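You operate a simulated robot arm through the tools that you are given. There is no shell and no other tool.

The job below is to be done with a simulated robot arm. You get a single attempt, and the scene is never put back.

JOB
Pack the frosted ice pack into the lunch cooler, ready to carry.
Fine: fold the carry handle down, lift the lid off, leave the thawed pack where it lies, put the lid back on, stand the handle up. Where these are worked on the way, their far stop is far enough and under half their travel is too little: carry handle of the lunch cooler.

It is judged by the outcome, as a careful person would: the job done as asked, and still so three seconds after it is handed in. It fails if anything else is knocked over, pushed out of place, dropped, spilled or broken. A push-on lid holds only when it is set on centred and level and pressed home; a screw cap is set on level and turned clockwise until tight. Flat cloth is picked up by pressing the open fingertips on it (5 to 10 N) and closing them slowly along it; thin cloth reads only 2 to 8 mm in the jaws.

ROBOT AND FRAMES
A 7-joint arm with a two-finger parallel gripper, fixed in place. Base frame: the origin is at the foot of the arm, x ahead of it, y to its left, z up; the work surface is at about z = 0.76. Lengths are in m, angles in rad, forces in N, time in s.
With the tool pointing down near the work surface it reaches from about 0.2 to 0.68 m from the base axis. Its first joint turns from -1.152 to 1.152 rad. Payload 2.4 kg.
The tool frame sits at the grasp point between the pads (the TCP): z along the fingers, y along the line on which they close. The tips reach 0.03 m beyond it. The gripper opens to 0.094 m. The fingers are 0.028 m wide and 0.01 m thick; the gripper's body (0.05 by 0.096 m) begins 0.055 m behind the TCP.
Orientation is told as [roll, pitch, yaw] about the base's x, y, z axes, in that order, counted from this pose: with the fingers straight down and closing along the base's y, the tool's x points along the base's -x, its y along +y and its z along -z.

CONTROLS
- The arm moves only by the tool arm_command. Its arguments are lists of equal length, an entry for each row: "grip": the finger opening in m, from 0 to 0.094; "offset": the shift along the tool's x, y, z in m, a list of three; "angular": the turn, a rotation vector about the tool's x, y, z in rad, a list of three. In form: {"grip": [grip, ...], "offset": [[x, y, z], ...], "angular": [[ax, ay, az], ...]}. A call has 1 to 20 rows; each row is the pose to reach, as a shift and turn from the pose commanded when the call began, along the tool's axes at that moment. Rows are played at 5 a second. More than 0.05 m and 0.15 rad between two rows, or a gripper value outside its range, and nothing of the call is played. Where a pose cannot be reached the arm comes as near as it can. A force on the tool above 80 N (or 10 N above the force at the start of the call, whichever is more), or a blocked arm, ends the call early, and 0.2 s more pass. Each finger travels about 0.153 m/s and halts on what it meets, pressing with about 44 N; the grip force reading is that of the motor and also rises with nothing between the fingers. The clock runs only during rows and for 0.2 s after the last one: add rows that repeat a pose to give the fingers time. The reply holds the time, the measured pose of the TCP, the force on the tool along the base axes, the opening and the grip force, in the units named above and with some noise, with the torque about the TCP (base axes, N m) and any sound that the robot's microphone picked up.
- Cameras (640 x 400 px; columns grow to the right, rows downward): "scene" is fixed at [0.0166, 0.463, 1.4391]; the picture's right is [-0.90, -0.43, 0.00], its down [-0.27, 0.56, -0.78] and it looks along [0.34, -0.70, -0.62] (base axes); focal length 304 px, centre (320, 200). "wrist" rides on the gripper at [0.076, 0.014, -0.103] in the tool frame; the picture's right is [-0.18, 0.98, 0.00], its down [-0.75, -0.14, -0.64] and it looks along [-0.63, -0.12, 0.77] (tool axes); focal length 243 px, centre (320, 200). There is no depth. A picture from a camera that has moved, and an enlarged one, comes with that camera's place and axes in the base frame and with its lens.
- snapshot(camera): a new picture of that camera. It takes no simulated time.
- zoom(camera, box): a new picture of the part [left, top, right, bottom] of that camera's present view, enlarged. It takes no simulated time.
- hand_in(): hands the job in; it is judged then, once.

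Nothing tells you positions but the pictures and the camera data. Unless the task says otherwise, let go and move clear before handing in.

The tools are called after ">>>" by a JSON object that holds its "api" and its "payload". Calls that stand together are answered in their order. arm_command: Moves the arm, as the interface text tells. Its arguments: {"type":"object","properties":{"grip":{"type":"array","items":{"type":"number"}},"offset":{"type":"array","items":{"type":"array","items":{"type":"number"}}},"angular":{"type":"array","items":{"type":"array","items":{"type":"number"}}}},"required":["grip","offset","angular"]} The other tools are called the same way: snapshot (camera) takes a picture; zoom (camera, box) takes an enlarged picture of a part of a camera's view; hand_in () hands the job in.

At the start:

```text
clock: 0.0
position: [0.3558, 0.0064, 1.2092]
ee_rot: [0.0, 0.0, 0.001]
contact_force: [0.6, 0.3, -0.7]
torque: [0.02, 0.02, -0.04]
opening: 0.0942
grasp_force: 0.1
```

scene: 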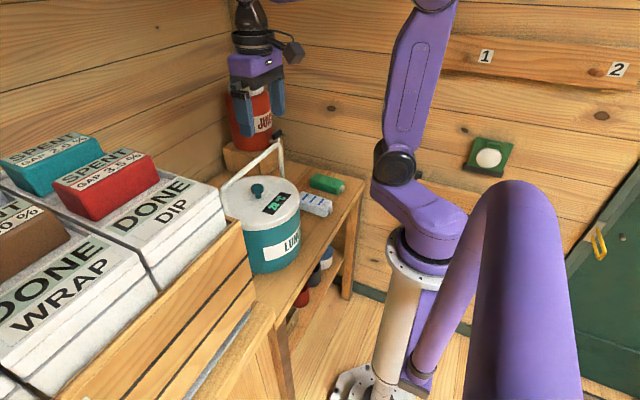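
wrist: 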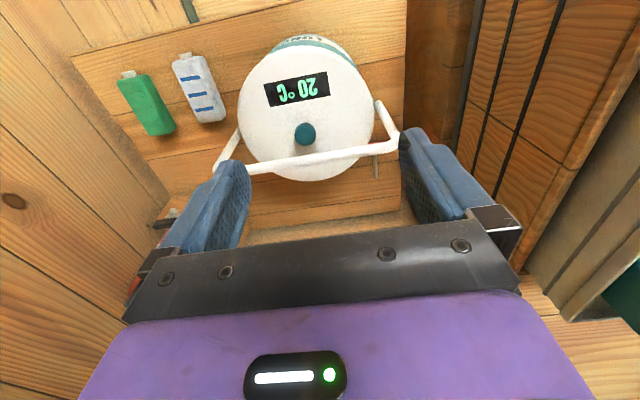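

I see a lunch cooler with a white lid, a teal knob and a white bail handle that is standing up, and two packs beside it, one green and one frosted white with blue stripes. I'll look closer before I move anything.

>>> {"api": "zoom", "payload": {"camera": "scene", "box": [200, 80, 380, 300]}}

>>> {"api": "zoom", "payload": {"camera": "wrist", "box": [80, 20, 440, 245]}}

```text
1.82 times, centred on (290, 190) of scene
camera zoom: at [0.0166, 0.463, 1.4391], right [-0.9, -0.43, 0.0], down [-0.27, 0.56, -0.78], along [0.34, -0.7, -0.62], focal length 553 px, centre (374, 218)
```

zoom: 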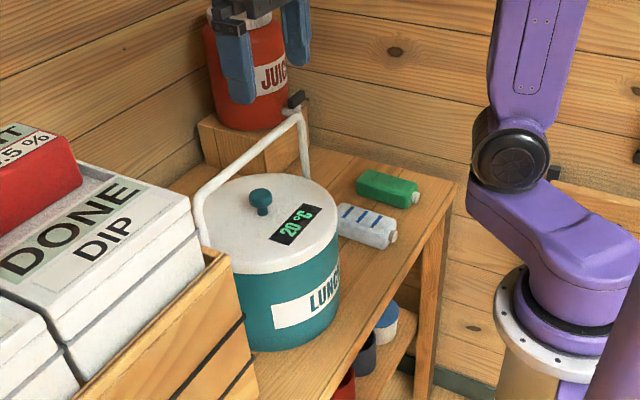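

```text
1.78 times, centred on (260, 132) of wrist
camera zoom: at [0.2805, 0.0196, 1.3122], right [0.18, 0.98, 0.0], down [0.75, -0.14, 0.64], along [0.63, -0.12, -0.77], focal length 431 px, centre (427, 320)
```

zoom: 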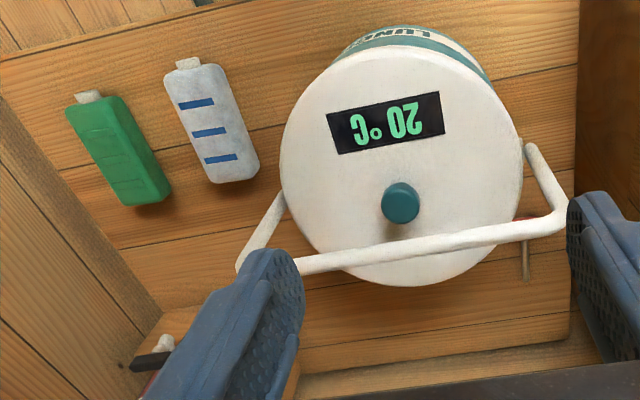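

The handle looks upright, with its bar at about x 0.42, z 1.06 running along y, and the knob sits under it at about (0.417, -0.024, 0.996). I'll zoom in on the packs, the handle pivots and the surroundings.

>>> {"api": "zoom", "payload": {"camera": "wrist", "box": [100, 40, 260, 140]}}

>>> {"api": "zoom", "payload": {"camera": "wrist", "box": [200, 30, 420, 220]}}

>>> {"api": "zoom", "payload": {"camera": "scene", "box": [210, 120, 350, 280]}}

>>> {"api": "zoom", "payload": {"camera": "scene", "box": [280, 160, 360, 230]}}

```text
4.00 times, centred on (180, 90) of wrist
camera zoom: at [0.2805, 0.0196, 1.3122], right [0.18, 0.98, 0.0], down [0.75, -0.14, 0.64], along [0.63, -0.12, -0.77], focal length 970 px, centre (880, 640)
```

zoom: 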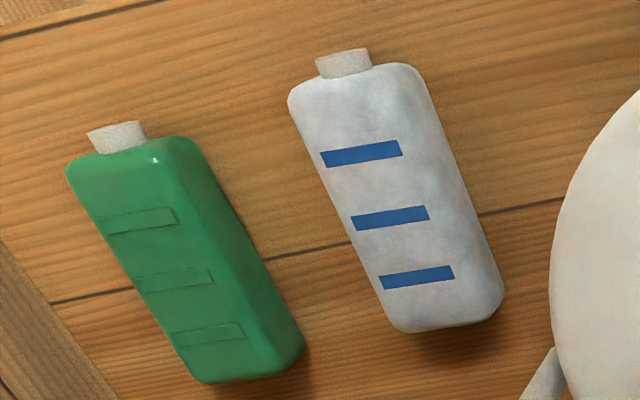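

```text
2.11 times, centred on (310, 125) of wrist
camera zoom: at [0.2805, 0.0196, 1.3122], right [0.18, 0.98, 0.0], down [0.75, -0.14, 0.64], along [0.63, -0.12, -0.77], focal length 511 px, centre (341, 358)
```

zoom: 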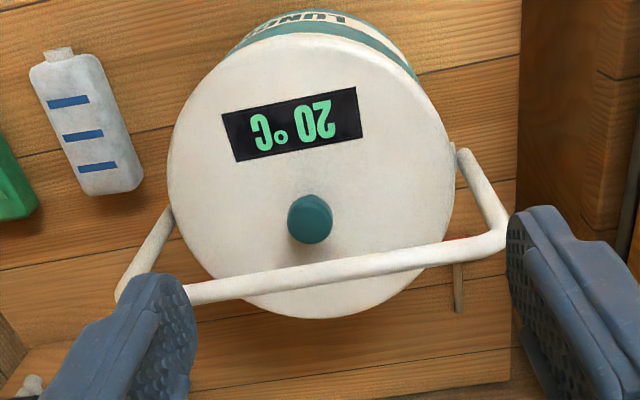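

```text
2.50 times, centred on (280, 200) of scene
camera zoom: at [0.0166, 0.463, 1.4391], right [-0.9, -0.43, 0.0], down [-0.27, 0.56, -0.78], along [0.34, -0.7, -0.62], focal length 760 px, centre (420, 200)
```

zoom: 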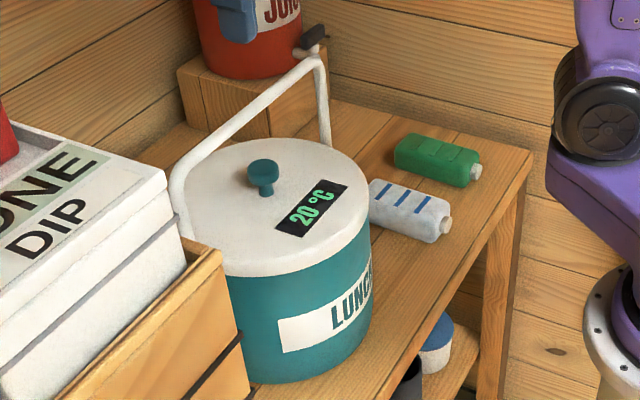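

```text
5.71 times, centred on (320, 195) of scene
camera zoom: at [0.0166, 0.463, 1.4391], right [-0.9, -0.43, 0.0], down [-0.27, 0.56, -0.78], along [0.34, -0.7, -0.62], focal length 1737 px, centre (320, 229)
```

zoom: 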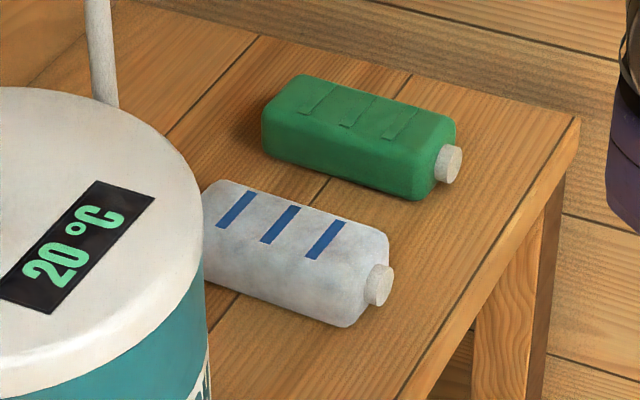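

The white, blue-striped pack looks frosty and the green one is the thawed one. There's also a thin stick-like thing on the +y side of the cooler, so I'll look at that and at the far side before planning where to set the lid down.

>>> {"api": "zoom", "payload": {"camera": "wrist", "box": [360, 80, 440, 200]}}

>>> {"api": "zoom", "payload": {"camera": "wrist", "box": [60, 130, 260, 330]}}

>>> {"api": "zoom", "payload": {"camera": "scene", "box": [210, 60, 370, 160]}}

```text
3.33 times, centred on (400, 140) of wrist
camera zoom: at [0.2805, 0.0196, 1.3122], right [0.18, 0.98, 0.0], down [0.75, -0.14, 0.64], along [0.63, -0.12, -0.77], focal length 809 px, centre (53, 400)
```

zoom: 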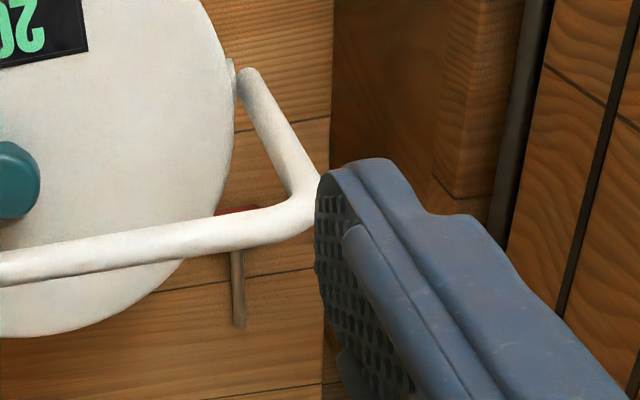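

```text
2.00 times, centred on (160, 230) of wrist
camera zoom: at [0.2805, 0.0196, 1.3122], right [0.18, 0.98, 0.0], down [0.75, -0.14, 0.64], along [0.63, -0.12, -0.77], focal length 485 px, centre (640, 140)
```

zoom: 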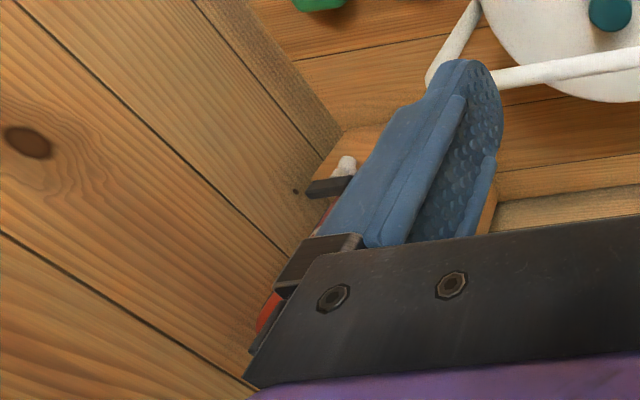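

```text
4.00 times, centred on (290, 110) of scene
camera zoom: at [0.0166, 0.463, 1.4391], right [-0.9, -0.43, 0.0], down [-0.27, 0.56, -0.78], along [0.34, -0.7, -0.62], focal length 1216 px, centre (440, 560)
```

zoom: 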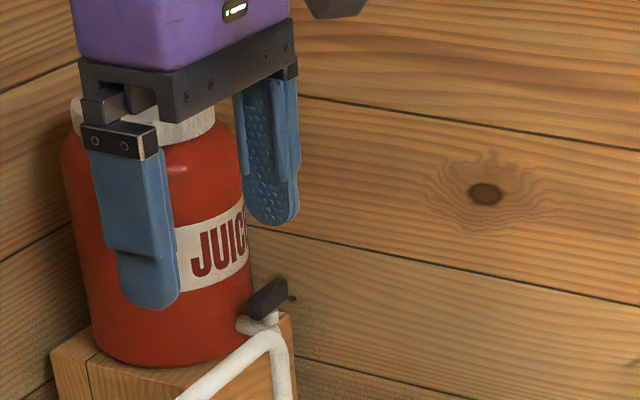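

A red item with a stick sits behind the cooler. I'll move the arm forward and up in free air to see the back of the table.

>>> {"api": "arm_command", "payload": {"grip": [0.094, 0.094, 0.094, 0.094], "offset": [[-0.03, -0.01, -0.02], [-0.06, -0.02, -0.04], [-0.1, -0.03, -0.05], [-0.12, -0.03, -0.05]], "angular": [[0, 0, 0], [0, 0, 0], [0, 0, 0], [0, 0, 0]]}}

>>> {"api": "snapshot", "payload": {"camera": "wrist"}}

>>> {"api": "snapshot", "payload": {"camera": "scene"}}

```text
clock: 1.0
position: [0.4773, -0.0246, 1.2596]
ee_rot: [0.0, 0.001, 0.001]
contact_force: [-0.2, 0.7, -0.9]
torque: [0.0, 0.05, -0.02]
opening: 0.0941
grasp_force: 0.1
```

```text
taken
camera wrist: at [0.4007, -0.0108, 1.3622], right [0.18, 0.98, 0.0], down [0.75, -0.14, 0.64], along [0.63, -0.12, -0.77], focal length 243 px, centre (320, 200)
```

wrist: 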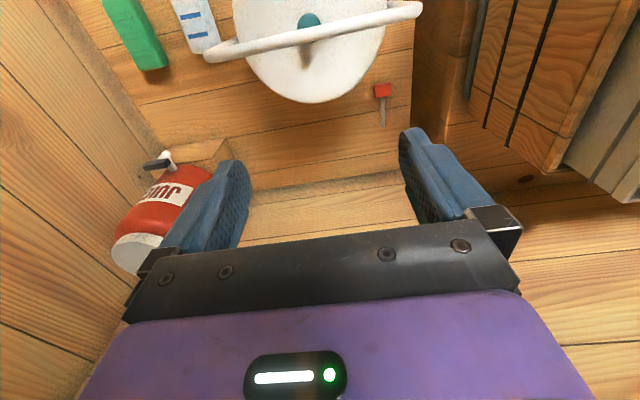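

```text
taken
```

scene: 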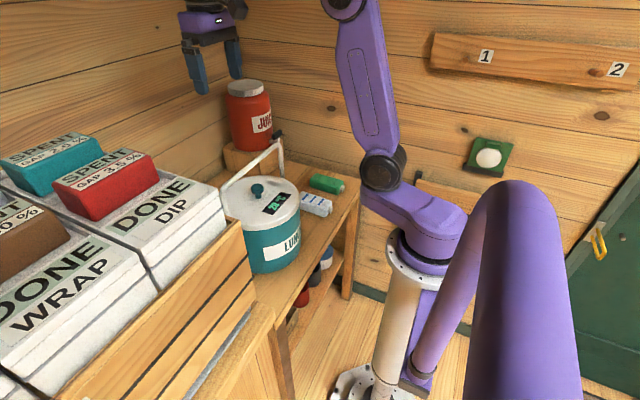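

>>> {"api": "zoom", "payload": {"camera": "wrist", "box": [80, 0, 440, 225]}}

>>> {"api": "zoom", "payload": {"camera": "wrist", "box": [340, 60, 440, 140]}}

```text
1.78 times, centred on (260, 112) of wrist
camera zoom: at [0.4007, -0.0108, 1.3622], right [0.18, 0.98, 0.0], down [0.75, -0.14, 0.64], along [0.63, -0.12, -0.77], focal length 431 px, centre (427, 356)
```

zoom: 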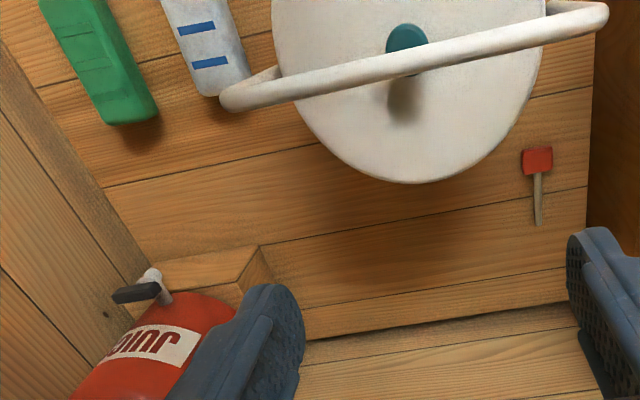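

```text
5.00 times, centred on (390, 100) of wrist
camera zoom: at [0.4007, -0.0108, 1.3622], right [0.18, 0.98, 0.0], down [0.75, -0.14, 0.64], along [0.63, -0.12, -0.77], focal length 1213 px, centre (-30, 700)
```

zoom: 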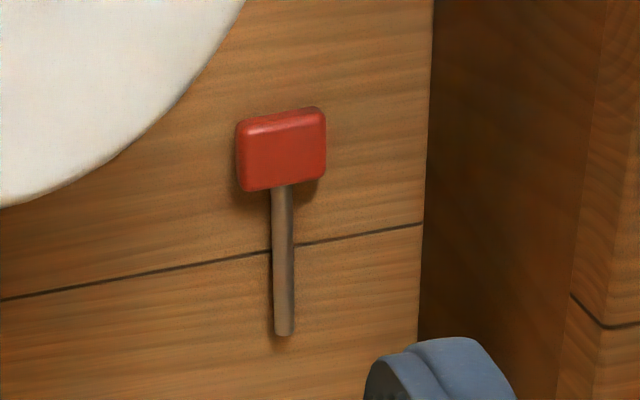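

I've located the main things. The handle bar is upright over the knob at about (0.424, y -0.135 to 0.082, z 1.06). A small red-headed item lies on the table at about (0.58–0.68, 0.10), and the juice block starts around x > 0.63, y < -0.3. Next I'll turn the gripper 90° above the bar so the fingers close along x.

>>> {"api": "arm_command", "payload": {"grip": [0.094, 0.094, 0.094, 0.094, 0.094, 0.094, 0.094, 0.094, 0.094, 0.094, 0.094, 0.094, 0.094], "offset": [[0.005, 0, 0.0], [0.01, 0, 0.0], [0.015, 0, 0.0], [0.02, 0, 0.0], [0.025, 0, 0.0], [0.03, 0, 0.0], [0.035, 0, 0.0], [0.04, 0, 0.01], [0.045, 0, 0.02], [0.05, 0, 0.03], [0.053, 0, 0.05], [0.053, 0, 0.07], [0.053, 0, 0.07]], "angular": [[0, 0, 0.131], [0, 0, 0.262], [0, 0, 0.393], [0, 0, 0.524], [0, 0, 0.654], [0, 0, 0.785], [0, 0, 0.916], [0, 0, 1.047], [0, 0, 1.178], [0, 0, 1.309], [0, 0, 1.44], [0, 0, 1.5708], [0, 0, 1.5708]]}}

>>> {"api": "snapshot", "payload": {"camera": "wrist"}}

>>> {"api": "snapshot", "payload": {"camera": "scene"}}

```text
clock: 3.8
position: [0.4246, -0.0248, 1.1881]
ee_rot: [-0.003, -0.001, -1.572]
contact_force: [0.6, -0.5, -0.2]
torque: [0.01, -0.01, 0.02]
opening: 0.0939
grasp_force: 0.0
```

```text
taken
camera wrist: at [0.4383, 0.0517, 1.292], right [0.98, -0.19, 0.0], down [-0.14, -0.75, 0.64], along [-0.12, -0.63, -0.77], focal length 243 px, centre (320, 200)
```

wrist: 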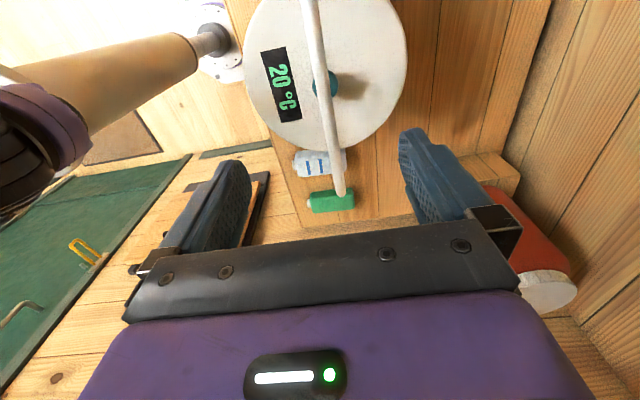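

```text
taken
```

scene: 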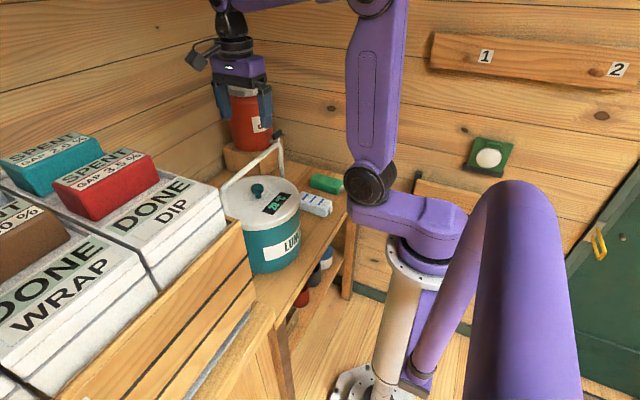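

>>> {"api": "zoom", "payload": {"camera": "wrist", "box": [220, 0, 440, 210]}}

```text
1.90 times, centred on (330, 105) of wrist
camera zoom: at [0.4383, 0.0517, 1.292], right [0.98, -0.19, 0.0], down [-0.14, -0.75, 0.64], along [-0.12, -0.63, -0.77], focal length 462 px, centre (301, 381)
```

zoom: 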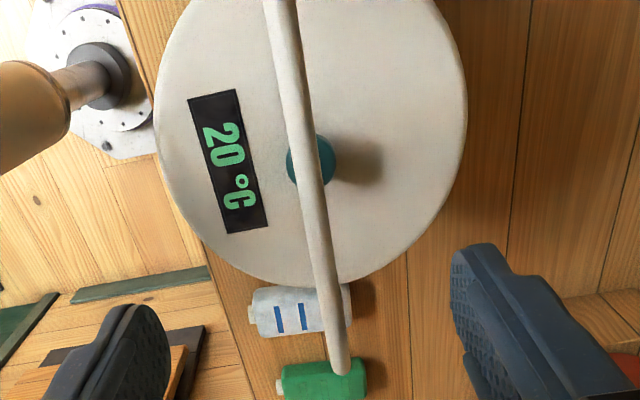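

The bar is between the open fingers, about 2 mm towards +x of centre. I'll lower onto it and check before closing.

>>> {"api": "arm_command", "payload": {"grip": [0.094, 0.08, 0.06, 0.06, 0.05], "offset": [[0, 0.002, 0.03], [0, 0.002, 0.07], [0, 0.002, 0.11], [0, 0.002, 0.126], [0, 0.002, 0.126]], "angular": [[0, 0, 0], [0, 0, 0], [0, 0, 0], [0, 0, 0], [0, 0, 0]]}}

>>> {"api": "zoom", "payload": {"camera": "wrist", "box": [200, 0, 440, 240]}}

>>> {"api": "zoom", "payload": {"camera": "scene", "box": [200, 80, 340, 280]}}

```text
clock: 5.0
position: [0.4258, -0.0233, 1.0628]
ee_rot: [0.0, 0.0, -1.571]
contact_force: [-0.8, -0.2, -0.4]
torque: [0.01, 0.01, -0.03]
opening: 0.05
grasp_force: 0.1
```

```text
1.67 times, centred on (320, 120) of wrist
camera zoom: at [0.4397, 0.0516, 1.1656], right [0.98, -0.18, 0.0], down [-0.14, -0.75, 0.64], along [-0.12, -0.63, -0.77], focal length 404 px, centre (320, 333)
```

zoom: 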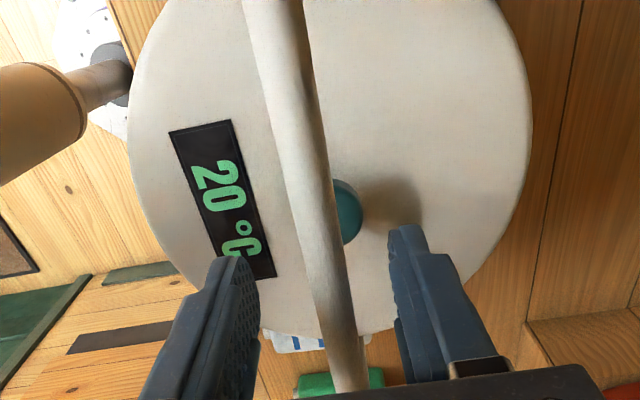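

```text
2.00 times, centred on (270, 180) of scene
camera zoom: at [0.0166, 0.463, 1.4391], right [-0.9, -0.43, 0.0], down [-0.27, 0.56, -0.78], along [0.34, -0.7, -0.62], focal length 608 px, centre (420, 240)
```

zoom: 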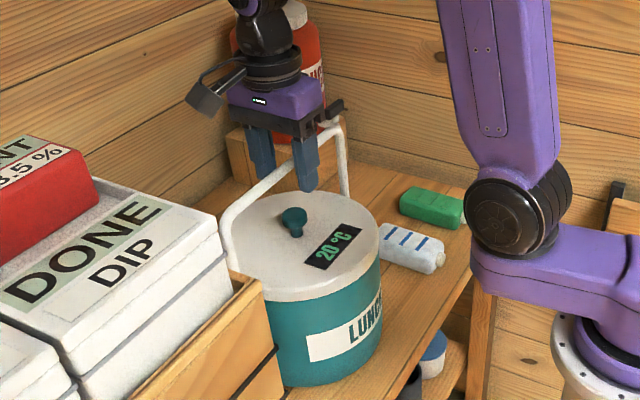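

The bar sits between the fingers, so I'll close gently on it.

>>> {"api": "arm_command", "payload": {"grip": [0.04, 0.03, 0.022, 0.016, 0.012, 0.008, 0.008], "offset": [[0, 0, 0], [0, 0, 0], [0, 0, 0], [0, 0, 0], [0, 0, 0], [0, 0, 0], [0, 0, 0]], "angular": [[0, 0, 0], [0, 0, 0], [0, 0, 0], [0, 0, 0], [0, 0, 0], [0, 0, 0], [0, 0, 0]]}}

>>> {"api": "zoom", "payload": {"camera": "wrist", "box": [200, 0, 440, 240]}}

```text
clock: 6.6
position: [0.4261, -0.0243, 1.0621]
ee_rot: [0.002, 0.001, -1.573]
contact_force: [-0.3, 0.1, 1.7]
torque: [0.01, -0.01, 0.03]
opening: 0.0119
grasp_force: 44.1
```

```text
1.67 times, centred on (320, 120) of wrist
camera zoom: at [0.4398, 0.0515, 1.166], right [0.98, -0.18, 0.0], down [-0.14, -0.75, 0.64], along [-0.12, -0.63, -0.77], focal length 404 px, centre (320, 333)
```

zoom: 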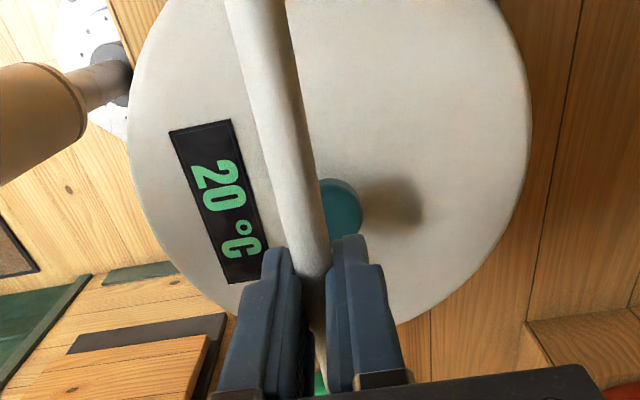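

The grip is on the bar (12 mm thick) and it gives freely towards -x, away from my planned lid parking spot. I'll loosen to a cage around the bar, hold it near the fingertips, and start swinging it towards -x.

>>> {"api": "arm_command", "payload": {"grip": [0.02, 0.02, 0.02, 0.02, 0.02, 0.02], "offset": [[0, 0, 0], [0, 0, -0.016], [0, -0.015, -0.016], [0, -0.03, -0.014], [0, -0.045, -0.01], [0, -0.05, -0.008]], "angular": [[0, 0, 0], [0, 0, 0], [0, 0, 0], [0, 0, 0], [0, 0, 0], [0, 0, 0]]}}

>>> {"api": "zoom", "payload": {"camera": "wrist", "box": [200, 0, 440, 240]}}

>>> {"api": "zoom", "payload": {"camera": "scene", "box": [200, 80, 340, 280]}}

```text
clock: 8.0
position: [0.3756, -0.0248, 1.0719]
ee_rot: [0.0, -0.001, -1.569]
contact_force: [-0.8, 0.1, 0.1]
torque: [-0.01, -0.04, -0.03]
opening: 0.0201
grasp_force: 0.0
```

```text
1.67 times, centred on (320, 120) of wrist
camera zoom: at [0.3897, 0.0517, 1.1738], right [0.98, -0.18, 0.0], down [-0.14, -0.75, 0.64], along [-0.12, -0.63, -0.77], focal length 404 px, centre (320, 333)
```

zoom: 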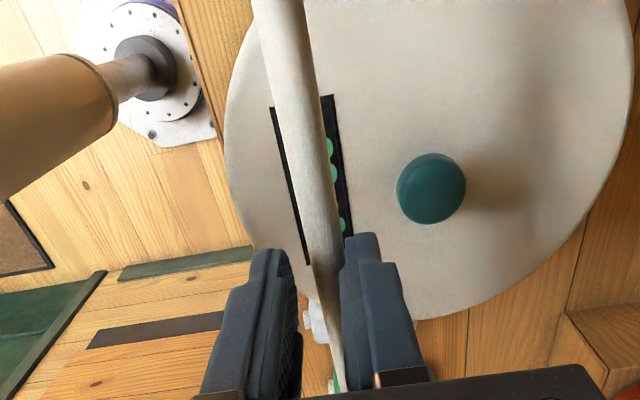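

```text
2.00 times, centred on (270, 180) of scene
camera zoom: at [0.0166, 0.463, 1.4391], right [-0.9, -0.43, 0.0], down [-0.27, 0.56, -0.78], along [0.34, -0.7, -0.62], focal length 608 px, centre (420, 240)
```

zoom: 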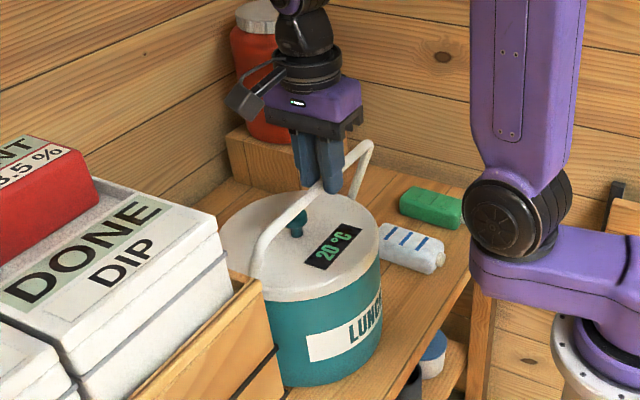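

It swings towards -x with no resistance. I'll carry on along the arc to about 50°.

>>> {"api": "arm_command", "payload": {"grip": [0.02, 0.02, 0.02, 0.02, 0.02, 0.02], "offset": [[0, -0.013, 0.005], [0, -0.0265, 0.011], [0, -0.037, 0.018], [0, -0.047, 0.025], [0, -0.057, 0.034], [0, -0.0645, 0.043]], "angular": [[0, 0, 0], [0, 0, 0], [0, 0, 0], [0, 0, 0], [0, 0, 0], [0, 0, 0]]}}

>>> {"api": "zoom", "payload": {"camera": "wrist", "box": [200, 0, 440, 240]}}

>>> {"api": "zoom", "payload": {"camera": "scene", "box": [200, 80, 340, 280]}}

```text
clock: 9.4
position: [0.3128, -0.0242, 1.028]
ee_rot: [0.0, -0.001, -1.57]
contact_force: [0.9, 0.2, 0.5]
torque: [0.01, -0.01, -0.01]
opening: 0.02
grasp_force: 0.3
```

```text
1.67 times, centred on (320, 120) of wrist
camera zoom: at [0.3256, 0.0514, 1.1306], right [0.98, -0.18, 0.0], down [-0.14, -0.75, 0.64], along [-0.12, -0.63, -0.77], focal length 404 px, centre (320, 333)
```

zoom: 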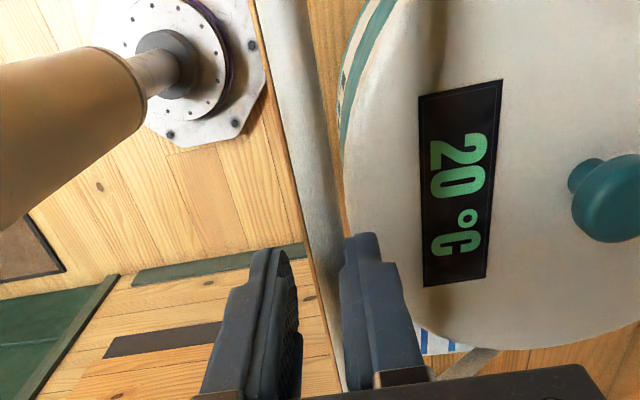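

```text
2.00 times, centred on (270, 180) of scene
camera zoom: at [0.0166, 0.463, 1.4391], right [-0.9, -0.43, 0.0], down [-0.27, 0.56, -0.78], along [0.34, -0.7, -0.62], focal length 608 px, centre (420, 240)
```

zoom: 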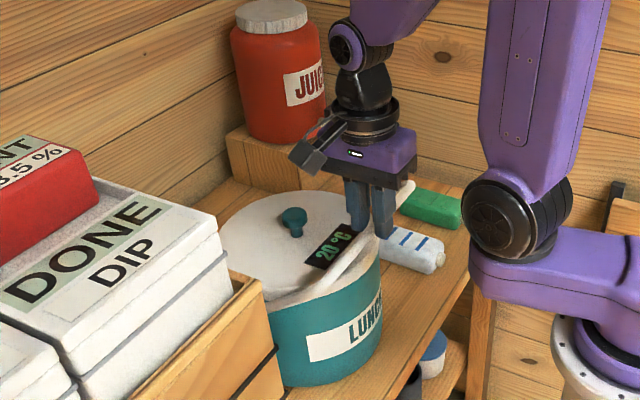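

Still smooth. I'll continue to about 70° of fold.

>>> {"api": "arm_command", "payload": {"grip": [0.02, 0.02, 0.02, 0.02, 0.02], "offset": [[0, -0.008, 0.01], [0, -0.0145, 0.02], [0, -0.02, 0.031], [0, -0.025, 0.042], [0, -0.025, 0.042]], "angular": [[0, 0, 0], [0, 0, 0], [0, 0, 0], [0, 0, 0], [0, 0, 0]]}}

>>> {"api": "zoom", "payload": {"camera": "wrist", "box": [200, 0, 440, 240]}}

>>> {"api": "zoom", "payload": {"camera": "scene", "box": [220, 120, 340, 280]}}

```text
clock: 10.6
position: [0.2862, -0.0254, 0.9861]
ee_rot: [0.0, -0.001, -1.57]
contact_force: [0.1, 0.7, 0.3]
torque: [0.02, -0.01, -0.02]
opening: 0.0199
grasp_force: 0.2
```

```text
1.67 times, centred on (320, 120) of wrist
camera zoom: at [0.3003, 0.0516, 1.0887], right [0.98, -0.18, 0.0], down [-0.14, -0.75, 0.64], along [-0.12, -0.63, -0.77], focal length 404 px, centre (320, 333)
```

zoom: 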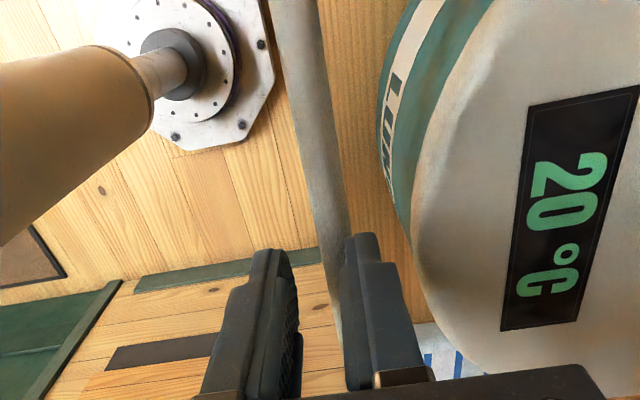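

```text
2.50 times, centred on (280, 200) of scene
camera zoom: at [0.0166, 0.463, 1.4391], right [-0.9, -0.43, 0.0], down [-0.27, 0.56, -0.78], along [0.34, -0.7, -0.62], focal length 760 px, centre (420, 200)
```

zoom: 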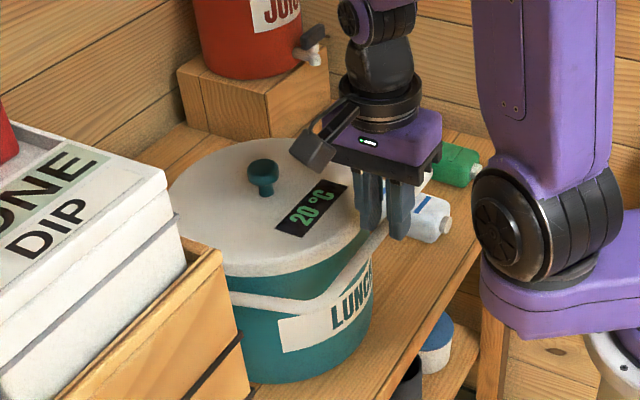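

The bar is near the very tips now. I'll lower 2 cm so it sits properly between the pads, then grip it and check the opening.

>>> {"api": "arm_command", "payload": {"grip": [0.02, 0.02, 0.02, 0.016, 0.012, 0.008, 0.008], "offset": [[0, 0.0, 0.01], [0, 0.0, 0.02], [0, 0.0, 0.02], [0, 0.0, 0.02], [0, 0.0, 0.02], [0, 0.0, 0.02], [0, 0.0, 0.02]], "angular": [[0, 0, 0], [0, 0, 0], [0, 0, 0], [0, 0, 0], [0, 0, 0], [0, 0, 0], [0, 0, 0]]}}

>>> {"api": "zoom", "payload": {"camera": "scene", "box": [220, 120, 340, 280]}}

>>> {"api": "zoom", "payload": {"camera": "wrist", "box": [200, 0, 440, 240]}}

```text
clock: 12.2
position: [0.2865, -0.0243, 0.965]
ee_rot: [0.0, 0.0, -1.571]
contact_force: [0.3, -0.1, 0.0]
torque: [0.01, 0.02, 0.01]
opening: 0.0078
grasp_force: 0.0
```

```text
2.50 times, centred on (280, 200) of scene
camera zoom: at [0.0166, 0.463, 1.4391], right [-0.9, -0.43, 0.0], down [-0.27, 0.56, -0.78], along [0.34, -0.7, -0.62], focal length 760 px, centre (420, 200)
```

zoom: 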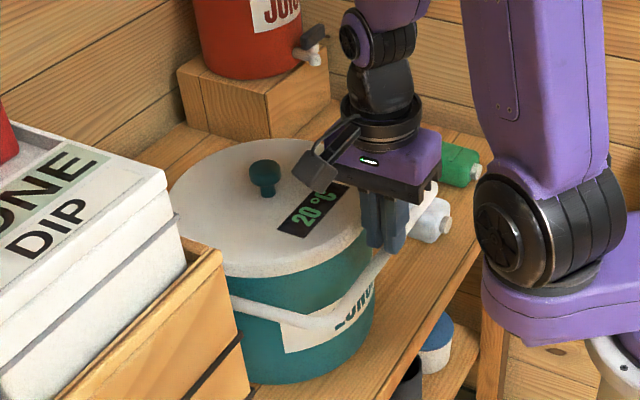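

```text
1.67 times, centred on (320, 120) of wrist
camera zoom: at [0.3004, 0.0517, 1.0686], right [0.98, -0.18, 0.0], down [-0.14, -0.75, 0.64], along [-0.12, -0.63, -0.77], focal length 404 px, centre (320, 333)
```

zoom: 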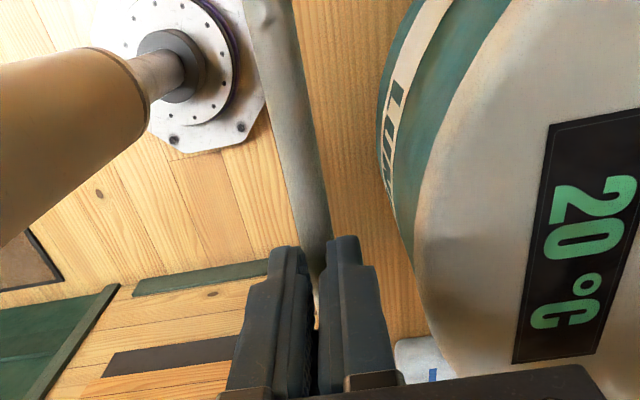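

The handle dropped further under the tips and the fingers are now just above the bar. With the fingers shut I'll press it down to its stop, watching the force.

>>> {"api": "arm_command", "payload": {"grip": [0.0, 0.0, 0.0, 0.0, 0.0, 0.0], "offset": [[0, 0.0, 0.0], [0, 0.0, 0.005], [0, 0.0, 0.01], [0, 0.0, 0.015], [0, 0.0, 0.02], [0, 0.0, 0.025]], "angular": [[0, 0, 0], [0, 0, 0], [0, 0, 0], [0, 0, 0], [0, 0, 0], [0, 0, 0]]}}

>>> {"api": "zoom", "payload": {"camera": "scene", "box": [220, 120, 340, 280]}}

>>> {"api": "zoom", "payload": {"camera": "wrist", "box": [200, 0, 440, 240]}}

```text
clock: 13.6
position: [0.2868, -0.0246, 0.9403]
ee_rot: [-0.002, -0.001, -1.57]
contact_force: [0.5, 0.2, -0.8]
torque: [0.01, -0.01, 0.0]
opening: 0.0
grasp_force: 33.5
```

```text
2.50 times, centred on (280, 200) of scene
camera zoom: at [0.0166, 0.463, 1.4391], right [-0.9, -0.43, 0.0], down [-0.27, 0.56, -0.78], along [0.34, -0.7, -0.62], focal length 760 px, centre (420, 200)
```

zoom: 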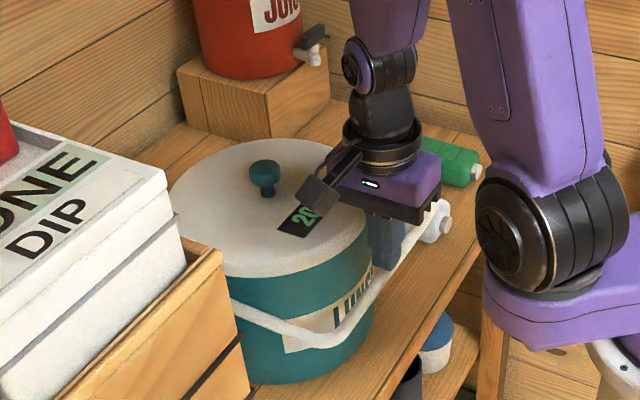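

```text
1.67 times, centred on (320, 120) of wrist
camera zoom: at [0.3004, 0.0514, 1.0441], right [0.98, -0.18, 0.0], down [-0.14, -0.75, 0.64], along [-0.12, -0.63, -0.77], focal length 404 px, centre (320, 333)
```

zoom: 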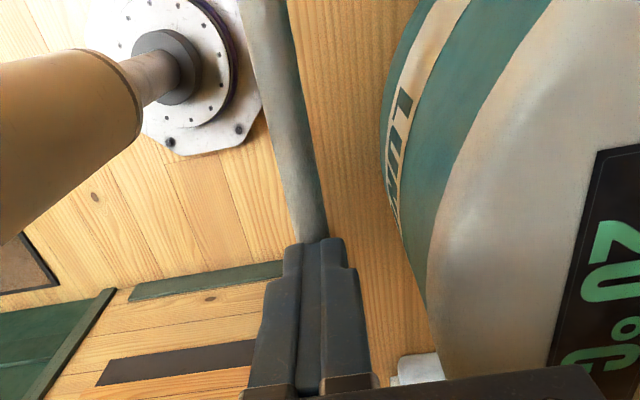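

No resistance yet, with the bar at about z 0.90, roughly horizontal. I'll press a little more, staying clear of the lid with the gripper body.

>>> {"api": "arm_command", "payload": {"grip": [0.0, 0.0, 0.0], "offset": [[0, -0.002, 0.005], [0, -0.003, 0.01], [0, -0.004, 0.015]], "angular": [[0, 0, 0], [0, 0, 0], [0, 0, 0]]}}

>>> {"api": "zoom", "payload": {"camera": "scene", "box": [220, 120, 340, 280]}}

>>> {"api": "zoom", "payload": {"camera": "wrist", "box": [200, 0, 440, 240]}}

```text
clock: 14.4
position: [0.283, -0.0239, 0.9255]
ee_rot: [0.001, 0.0, -1.568]
contact_force: [0.1, 2.1, 11.0]
torque: [0.08, -0.08, -0.03]
opening: 0.0
grasp_force: 33.2
```

```text
2.50 times, centred on (280, 200) of scene
camera zoom: at [0.0165, 0.4631, 1.4391], right [-0.9, -0.43, 0.0], down [-0.27, 0.56, -0.78], along [0.34, -0.7, -0.62], focal length 760 px, centre (420, 200)
```

zoom: 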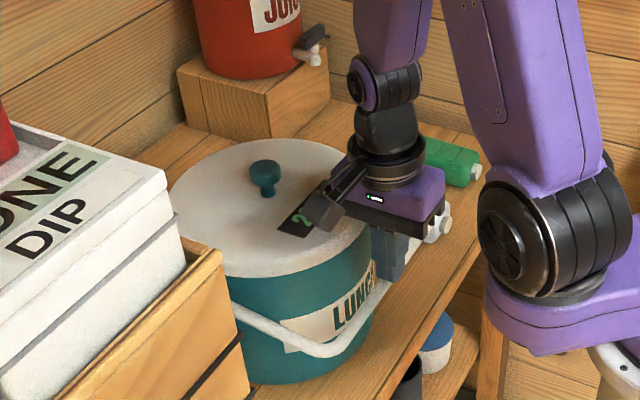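

```text
1.67 times, centred on (320, 120) of wrist
camera zoom: at [0.2965, 0.0514, 1.0289], right [0.98, -0.18, 0.0], down [-0.14, -0.75, 0.64], along [-0.12, -0.63, -0.77], focal length 404 px, centre (320, 333)
```

zoom: 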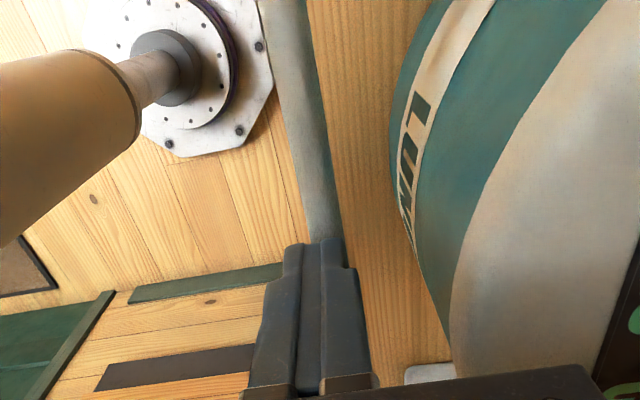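

The force rose to 11 N, so the handle is at its far stop. I'll lift clear and turn the gripper back.

>>> {"api": "arm_command", "payload": {"grip": [0.0, 0.0, 0.0, 0.0, 0.0], "offset": [[0, 0, -0.03], [0, 0, -0.07], [0, 0, -0.11], [0, 0, -0.15], [0, 0, -0.19]], "angular": [[0, 0, 0], [0, 0, 0], [0, 0, 0], [0, 0, 0], [0, 0, 0]]}}

>>> {"api": "snapshot", "payload": {"camera": "wrist"}}

>>> {"api": "zoom", "payload": {"camera": "scene", "box": [220, 120, 340, 280]}}

```text
clock: 15.6
position: [0.2827, -0.0249, 1.1161]
ee_rot: [0.0, 0.001, -1.569]
contact_force: [0.0, -0.4, -0.9]
torque: [0.02, 0.0, 0.02]
opening: 0.0001
grasp_force: 33.4
```

```text
taken
camera wrist: at [0.2964, 0.0515, 1.2195], right [0.98, -0.18, 0.0], down [-0.14, -0.75, 0.64], along [-0.12, -0.63, -0.77], focal length 243 px, centre (320, 200)
```

wrist: 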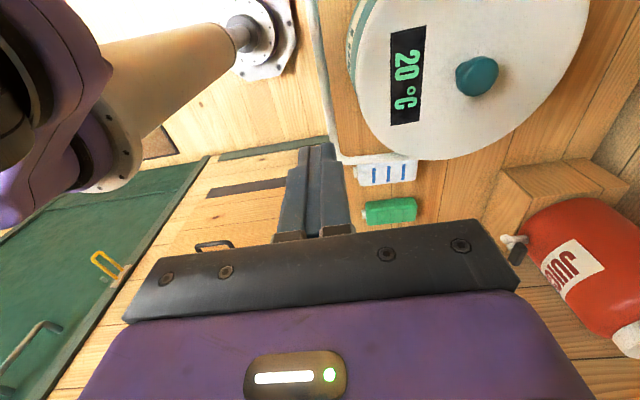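

```text
2.50 times, centred on (280, 200) of scene
camera zoom: at [0.0166, 0.463, 1.4391], right [-0.9, -0.43, 0.0], down [-0.27, 0.56, -0.78], along [0.34, -0.7, -0.62], focal length 760 px, centre (420, 200)
```

zoom: 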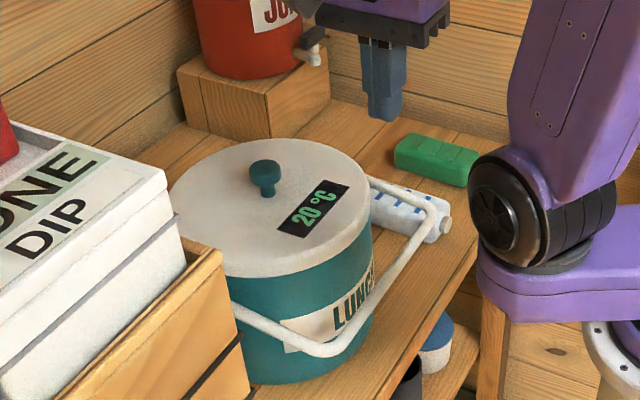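

The handle stays folded. Now I'll turn the gripper back to the starting yaw and move over the knob.

>>> {"api": "arm_command", "payload": {"grip": [0.01, 0.02, 0.03, 0.04, 0.05, 0.06, 0.06, 0.06, 0.06, 0.06, 0.06, 0.06, 0.06], "offset": [[0, 0.012, 0], [0, 0.024, 0], [0, 0.036, 0], [0, 0.048, 0], [0, 0.06, 0], [0, 0.072, 0], [0, 0.084, 0], [0, 0.096, 0], [0, 0.108, 0], [0, 0.12, 0], [0, 0.132, 0], [0, 0.14, 0], [0, 0.14, 0]], "angular": [[0, 0, -0.131], [0, 0, -0.262], [0, 0, -0.393], [0, 0, -0.524], [0, 0, -0.654], [0, 0, -0.785], [0, 0, -0.916], [0, 0, -1.047], [0, 0, -1.178], [0, 0, -1.309], [0, 0, -1.44], [0, 0, -1.5708], [0, 0, -1.5708]]}}

>>> {"api": "snapshot", "payload": {"camera": "wrist"}}

>>> {"api": "zoom", "payload": {"camera": "scene", "box": [200, 60, 360, 280]}}

```text
clock: 18.4
position: [0.4214, -0.0244, 1.1163]
ee_rot: [0.0, 0.0, 0.001]
contact_force: [0.4, -1.1, -0.9]
torque: [-0.02, -0.02, 0.0]
opening: 0.0602
grasp_force: 0.1
```

```text
taken
camera wrist: at [0.3461, -0.0106, 1.2191], right [0.18, 0.98, 0.0], down [0.75, -0.14, 0.64], along [0.63, -0.12, -0.77], focal length 243 px, centre (320, 200)
```

wrist: 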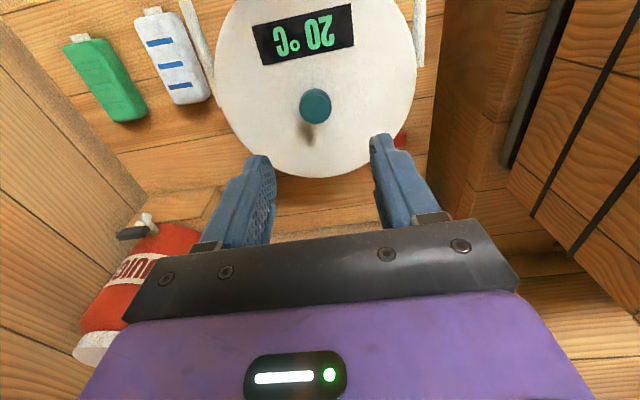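

```text
1.82 times, centred on (280, 170) of scene
camera zoom: at [0.0166, 0.463, 1.4391], right [-0.9, -0.43, 0.0], down [-0.27, 0.56, -0.78], along [0.34, -0.7, -0.62], focal length 553 px, centre (393, 254)
```

zoom: 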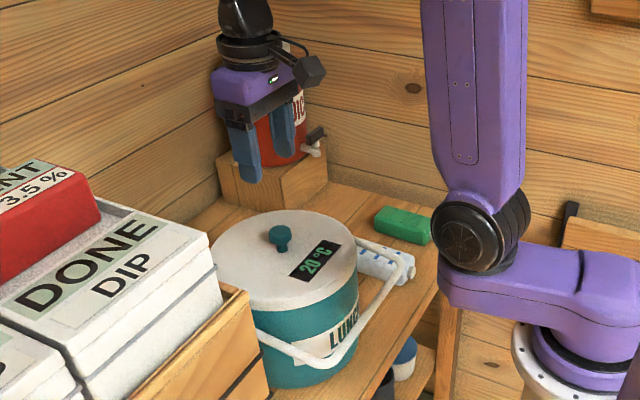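

The lid top is at about z 0.9555, with the knob at about (0.422, -0.028) and its top at 0.990. I'll descend around the knob with the fingers open 6 cm.

>>> {"api": "arm_command", "payload": {"grip": [0.06, 0.06, 0.06, 0.06, 0.06], "offset": [[-0.001, -0.003, 0.03], [-0.001, -0.003, 0.06], [-0.001, -0.003, 0.09], [-0.001, -0.003, 0.11], [-0.001, -0.003, 0.11]], "angular": [[0, 0, 0], [0, 0, 0], [0, 0, 0], [0, 0, 0], [0, 0, 0]]}}

>>> {"api": "zoom", "payload": {"camera": "wrist", "box": [200, 60, 440, 240]}}

>>> {"api": "zoom", "payload": {"camera": "scene", "box": [210, 120, 330, 220]}}

```text
clock: 19.6
position: [0.4229, -0.0276, 1.0056]
ee_rot: [-0.001, 0.001, 0.0]
contact_force: [-0.2, -0.8, -0.2]
torque: [0.0, 0.04, 0.0]
opening: 0.0599
grasp_force: 0.1
```

```text
2.22 times, centred on (320, 150) of wrist
camera zoom: at [0.3466, -0.0135, 1.1091], right [0.18, 0.98, 0.0], down [0.75, -0.14, 0.64], along [0.63, -0.12, -0.77], focal length 539 px, centre (320, 311)
```

zoom: 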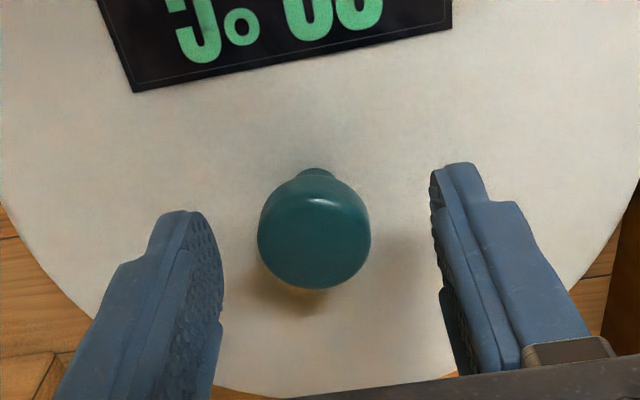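

```text
4.00 times, centred on (270, 170) of scene
camera zoom: at [0.0166, 0.463, 1.4391], right [-0.9, -0.43, 0.0], down [-0.27, 0.56, -0.78], along [0.34, -0.7, -0.62], focal length 1216 px, centre (520, 320)
```

zoom: 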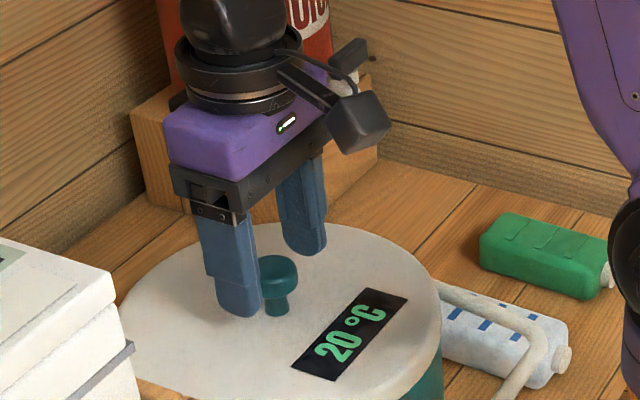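

The knob is well between the fingers. I'll drop the last 14 mm with a 2 mm correction and close on it.

>>> {"api": "arm_command", "payload": {"grip": [0.06, 0.06, 0.05, 0.04, 0.034, 0.028, 0.022, 0.018, 0.018], "offset": [[0.002, -0.001, 0.008], [0.002, -0.001, 0.014], [0.002, -0.001, 0.014], [0.002, -0.001, 0.014], [0.002, -0.001, 0.014], [0.002, -0.001, 0.014], [0.002, -0.001, 0.014], [0.002, -0.001, 0.014], [0.002, -0.001, 0.014]], "angular": [[0, 0, 0], [0, 0, 0], [0, 0, 0], [0, 0, 0], [0, 0, 0], [0, 0, 0], [0, 0, 0], [0, 0, 0], [0, 0, 0]]}}

>>> {"api": "zoom", "payload": {"camera": "wrist", "box": [200, 60, 440, 240]}}

>>> {"api": "zoom", "payload": {"camera": "scene", "box": [210, 120, 330, 220]}}

```text
clock: 21.6
position: [0.4216, -0.0299, 0.9928]
ee_rot: [0.0, 0.002, -0.001]
contact_force: [0.2, -4.2, 1.1]
torque: [-0.21, 0.01, -0.05]
opening: 0.0306
grasp_force: 43.5
heard: snap
```

```text
2.22 times, centred on (320, 150) of wrist
camera zoom: at [0.3447, -0.0149, 1.0955], right [0.18, 0.98, 0.0], down [0.75, -0.14, 0.64], along [0.63, -0.12, -0.77], focal length 539 px, centre (320, 311)
```

zoom: 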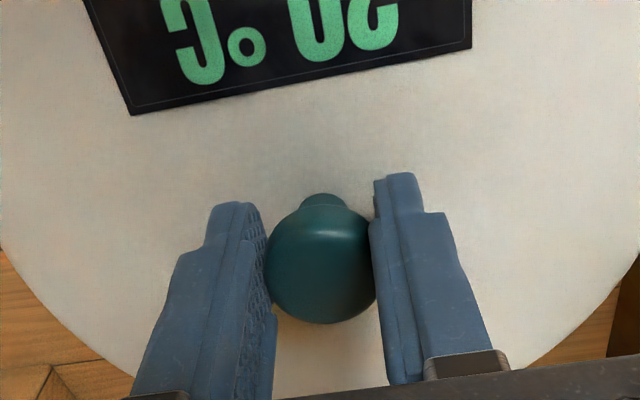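

```text
4.00 times, centred on (270, 170) of scene
camera zoom: at [0.0166, 0.4629, 1.4392], right [-0.9, -0.43, 0.0], down [-0.27, 0.56, -0.78], along [0.34, -0.7, -0.62], focal length 1216 px, centre (520, 320)
```

zoom: 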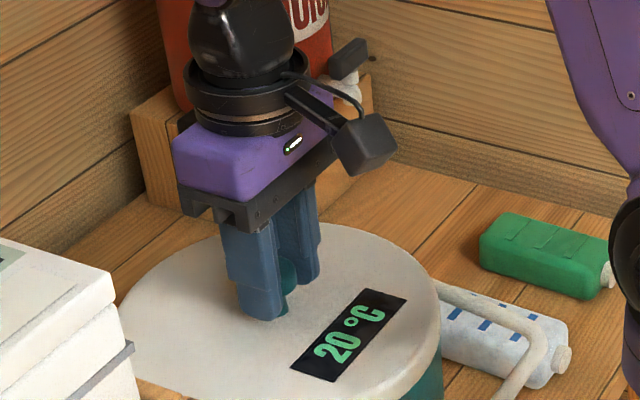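

The grip holds the knob (30.6 mm opening), and a snap was heard, most likely the lid's catch letting go. I'll lift straight up a little and check the force and view.

>>> {"api": "arm_command", "payload": {"grip": [0.018, 0.018, 0.018, 0.018, 0.018], "offset": [[0, 0, -0.003], [0, 0, -0.006], [0, 0, -0.01], [0, 0, -0.015], [0, 0, -0.02]], "angular": [[0, 0, 0], [0, 0, 0], [0, 0, 0], [0, 0, 0], [0, 0, 0]]}}

>>> {"api": "zoom", "payload": {"camera": "scene", "box": [200, 120, 340, 280]}}

>>> {"api": "snapshot", "payload": {"camera": "wrist"}}

```text
clock: 22.8
position: [0.4227, -0.0287, 1.012]
ee_rot: [0.001, -0.001, -0.001]
contact_force: [-0.1, -0.7, -1.2]
torque: [0.0, 0.04, 0.02]
opening: 0.0304
grasp_force: 43.9
```

```text
2.50 times, centred on (270, 200) of scene
camera zoom: at [0.0166, 0.463, 1.4391], right [-0.9, -0.43, 0.0], down [-0.27, 0.56, -0.78], along [0.34, -0.7, -0.62], focal length 760 px, centre (445, 200)
```

zoom: 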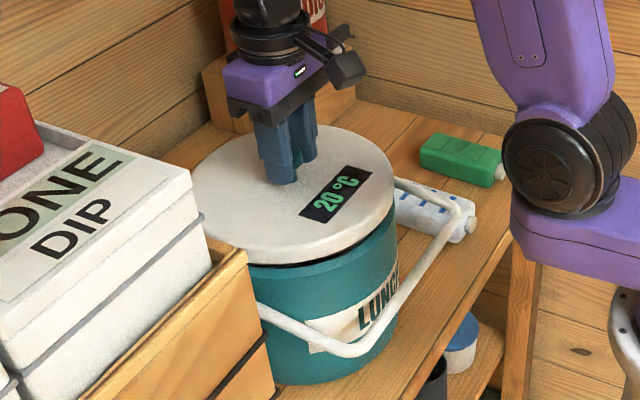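

```text
taken
camera wrist: at [0.3449, -0.0143, 1.1151], right [0.18, 0.98, 0.0], down [0.75, -0.14, 0.64], along [0.63, -0.12, -0.77], focal length 243 px, centre (320, 200)
```

wrist: 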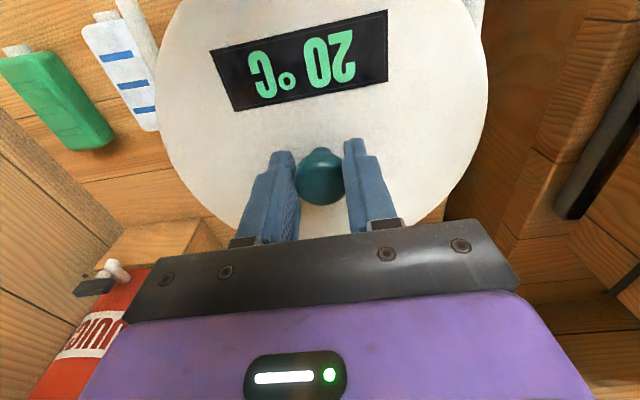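

The lid is off and hanging level. I'll raise it and carry it to the clear spot behind the cooler, at about (0.63, -0.125).

>>> {"api": "arm_command", "payload": {"grip": [0.018, 0.018, 0.018, 0.018, 0.018, 0.018, 0.018, 0.018, 0.018, 0.018, 0.018, 0.018], "offset": [[0, 0, -0.02], [0, 0, -0.05], [0, 0, -0.08], [0, 0, -0.1], [-0.02, -0.01, -0.11], [-0.05, -0.025, -0.11], [-0.08, -0.04, -0.11], [-0.11, -0.055, -0.11], [-0.14, -0.07, -0.11], [-0.17, -0.08, -0.11], [-0.195, -0.09, -0.11], [-0.208, -0.096, -0.11]], "angular": [[0, 0, 0], [0, 0, 0], [0, 0, 0], [0, 0, 0], [0, 0, 0], [0, 0, 0], [0, 0, 0], [0, 0, 0], [0, 0, 0], [0, 0, 0], [0, 0, 0], [0, 0, 0]]}}

>>> {"api": "snapshot", "payload": {"camera": "wrist"}}

>>> {"api": "snapshot", "payload": {"camera": "scene"}}

```text
clock: 25.4
position: [0.6296, -0.1263, 1.1225]
ee_rot: [0.0, -0.001, -0.001]
contact_force: [0.6, 0.1, -0.8]
torque: [0.02, -0.01, -0.02]
opening: 0.0304
grasp_force: 44.0
```

```text
taken
camera wrist: at [0.5533, -0.1111, 1.2253], right [0.18, 0.98, 0.0], down [0.75, -0.14, 0.64], along [0.63, -0.12, -0.77], focal length 243 px, centre (320, 200)
```

wrist: 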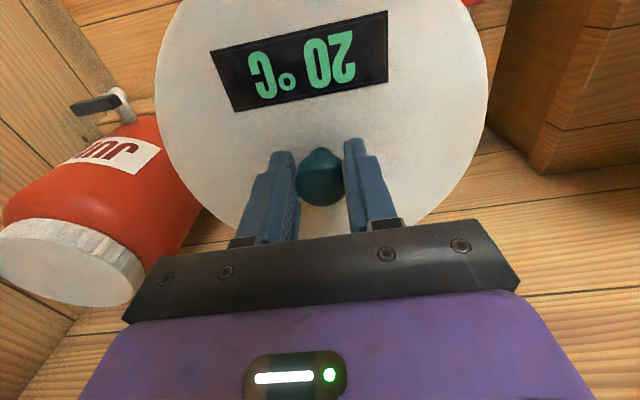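

```text
taken
```

scene: 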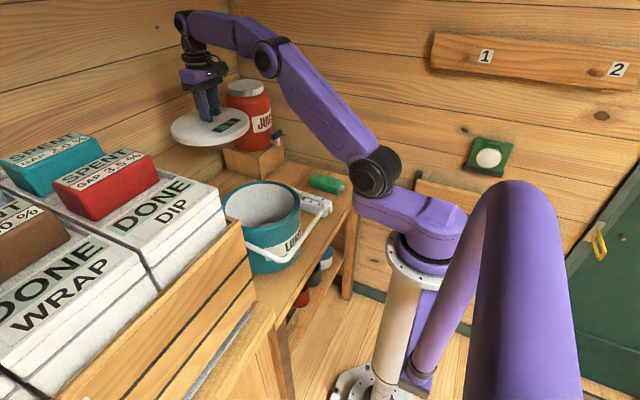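

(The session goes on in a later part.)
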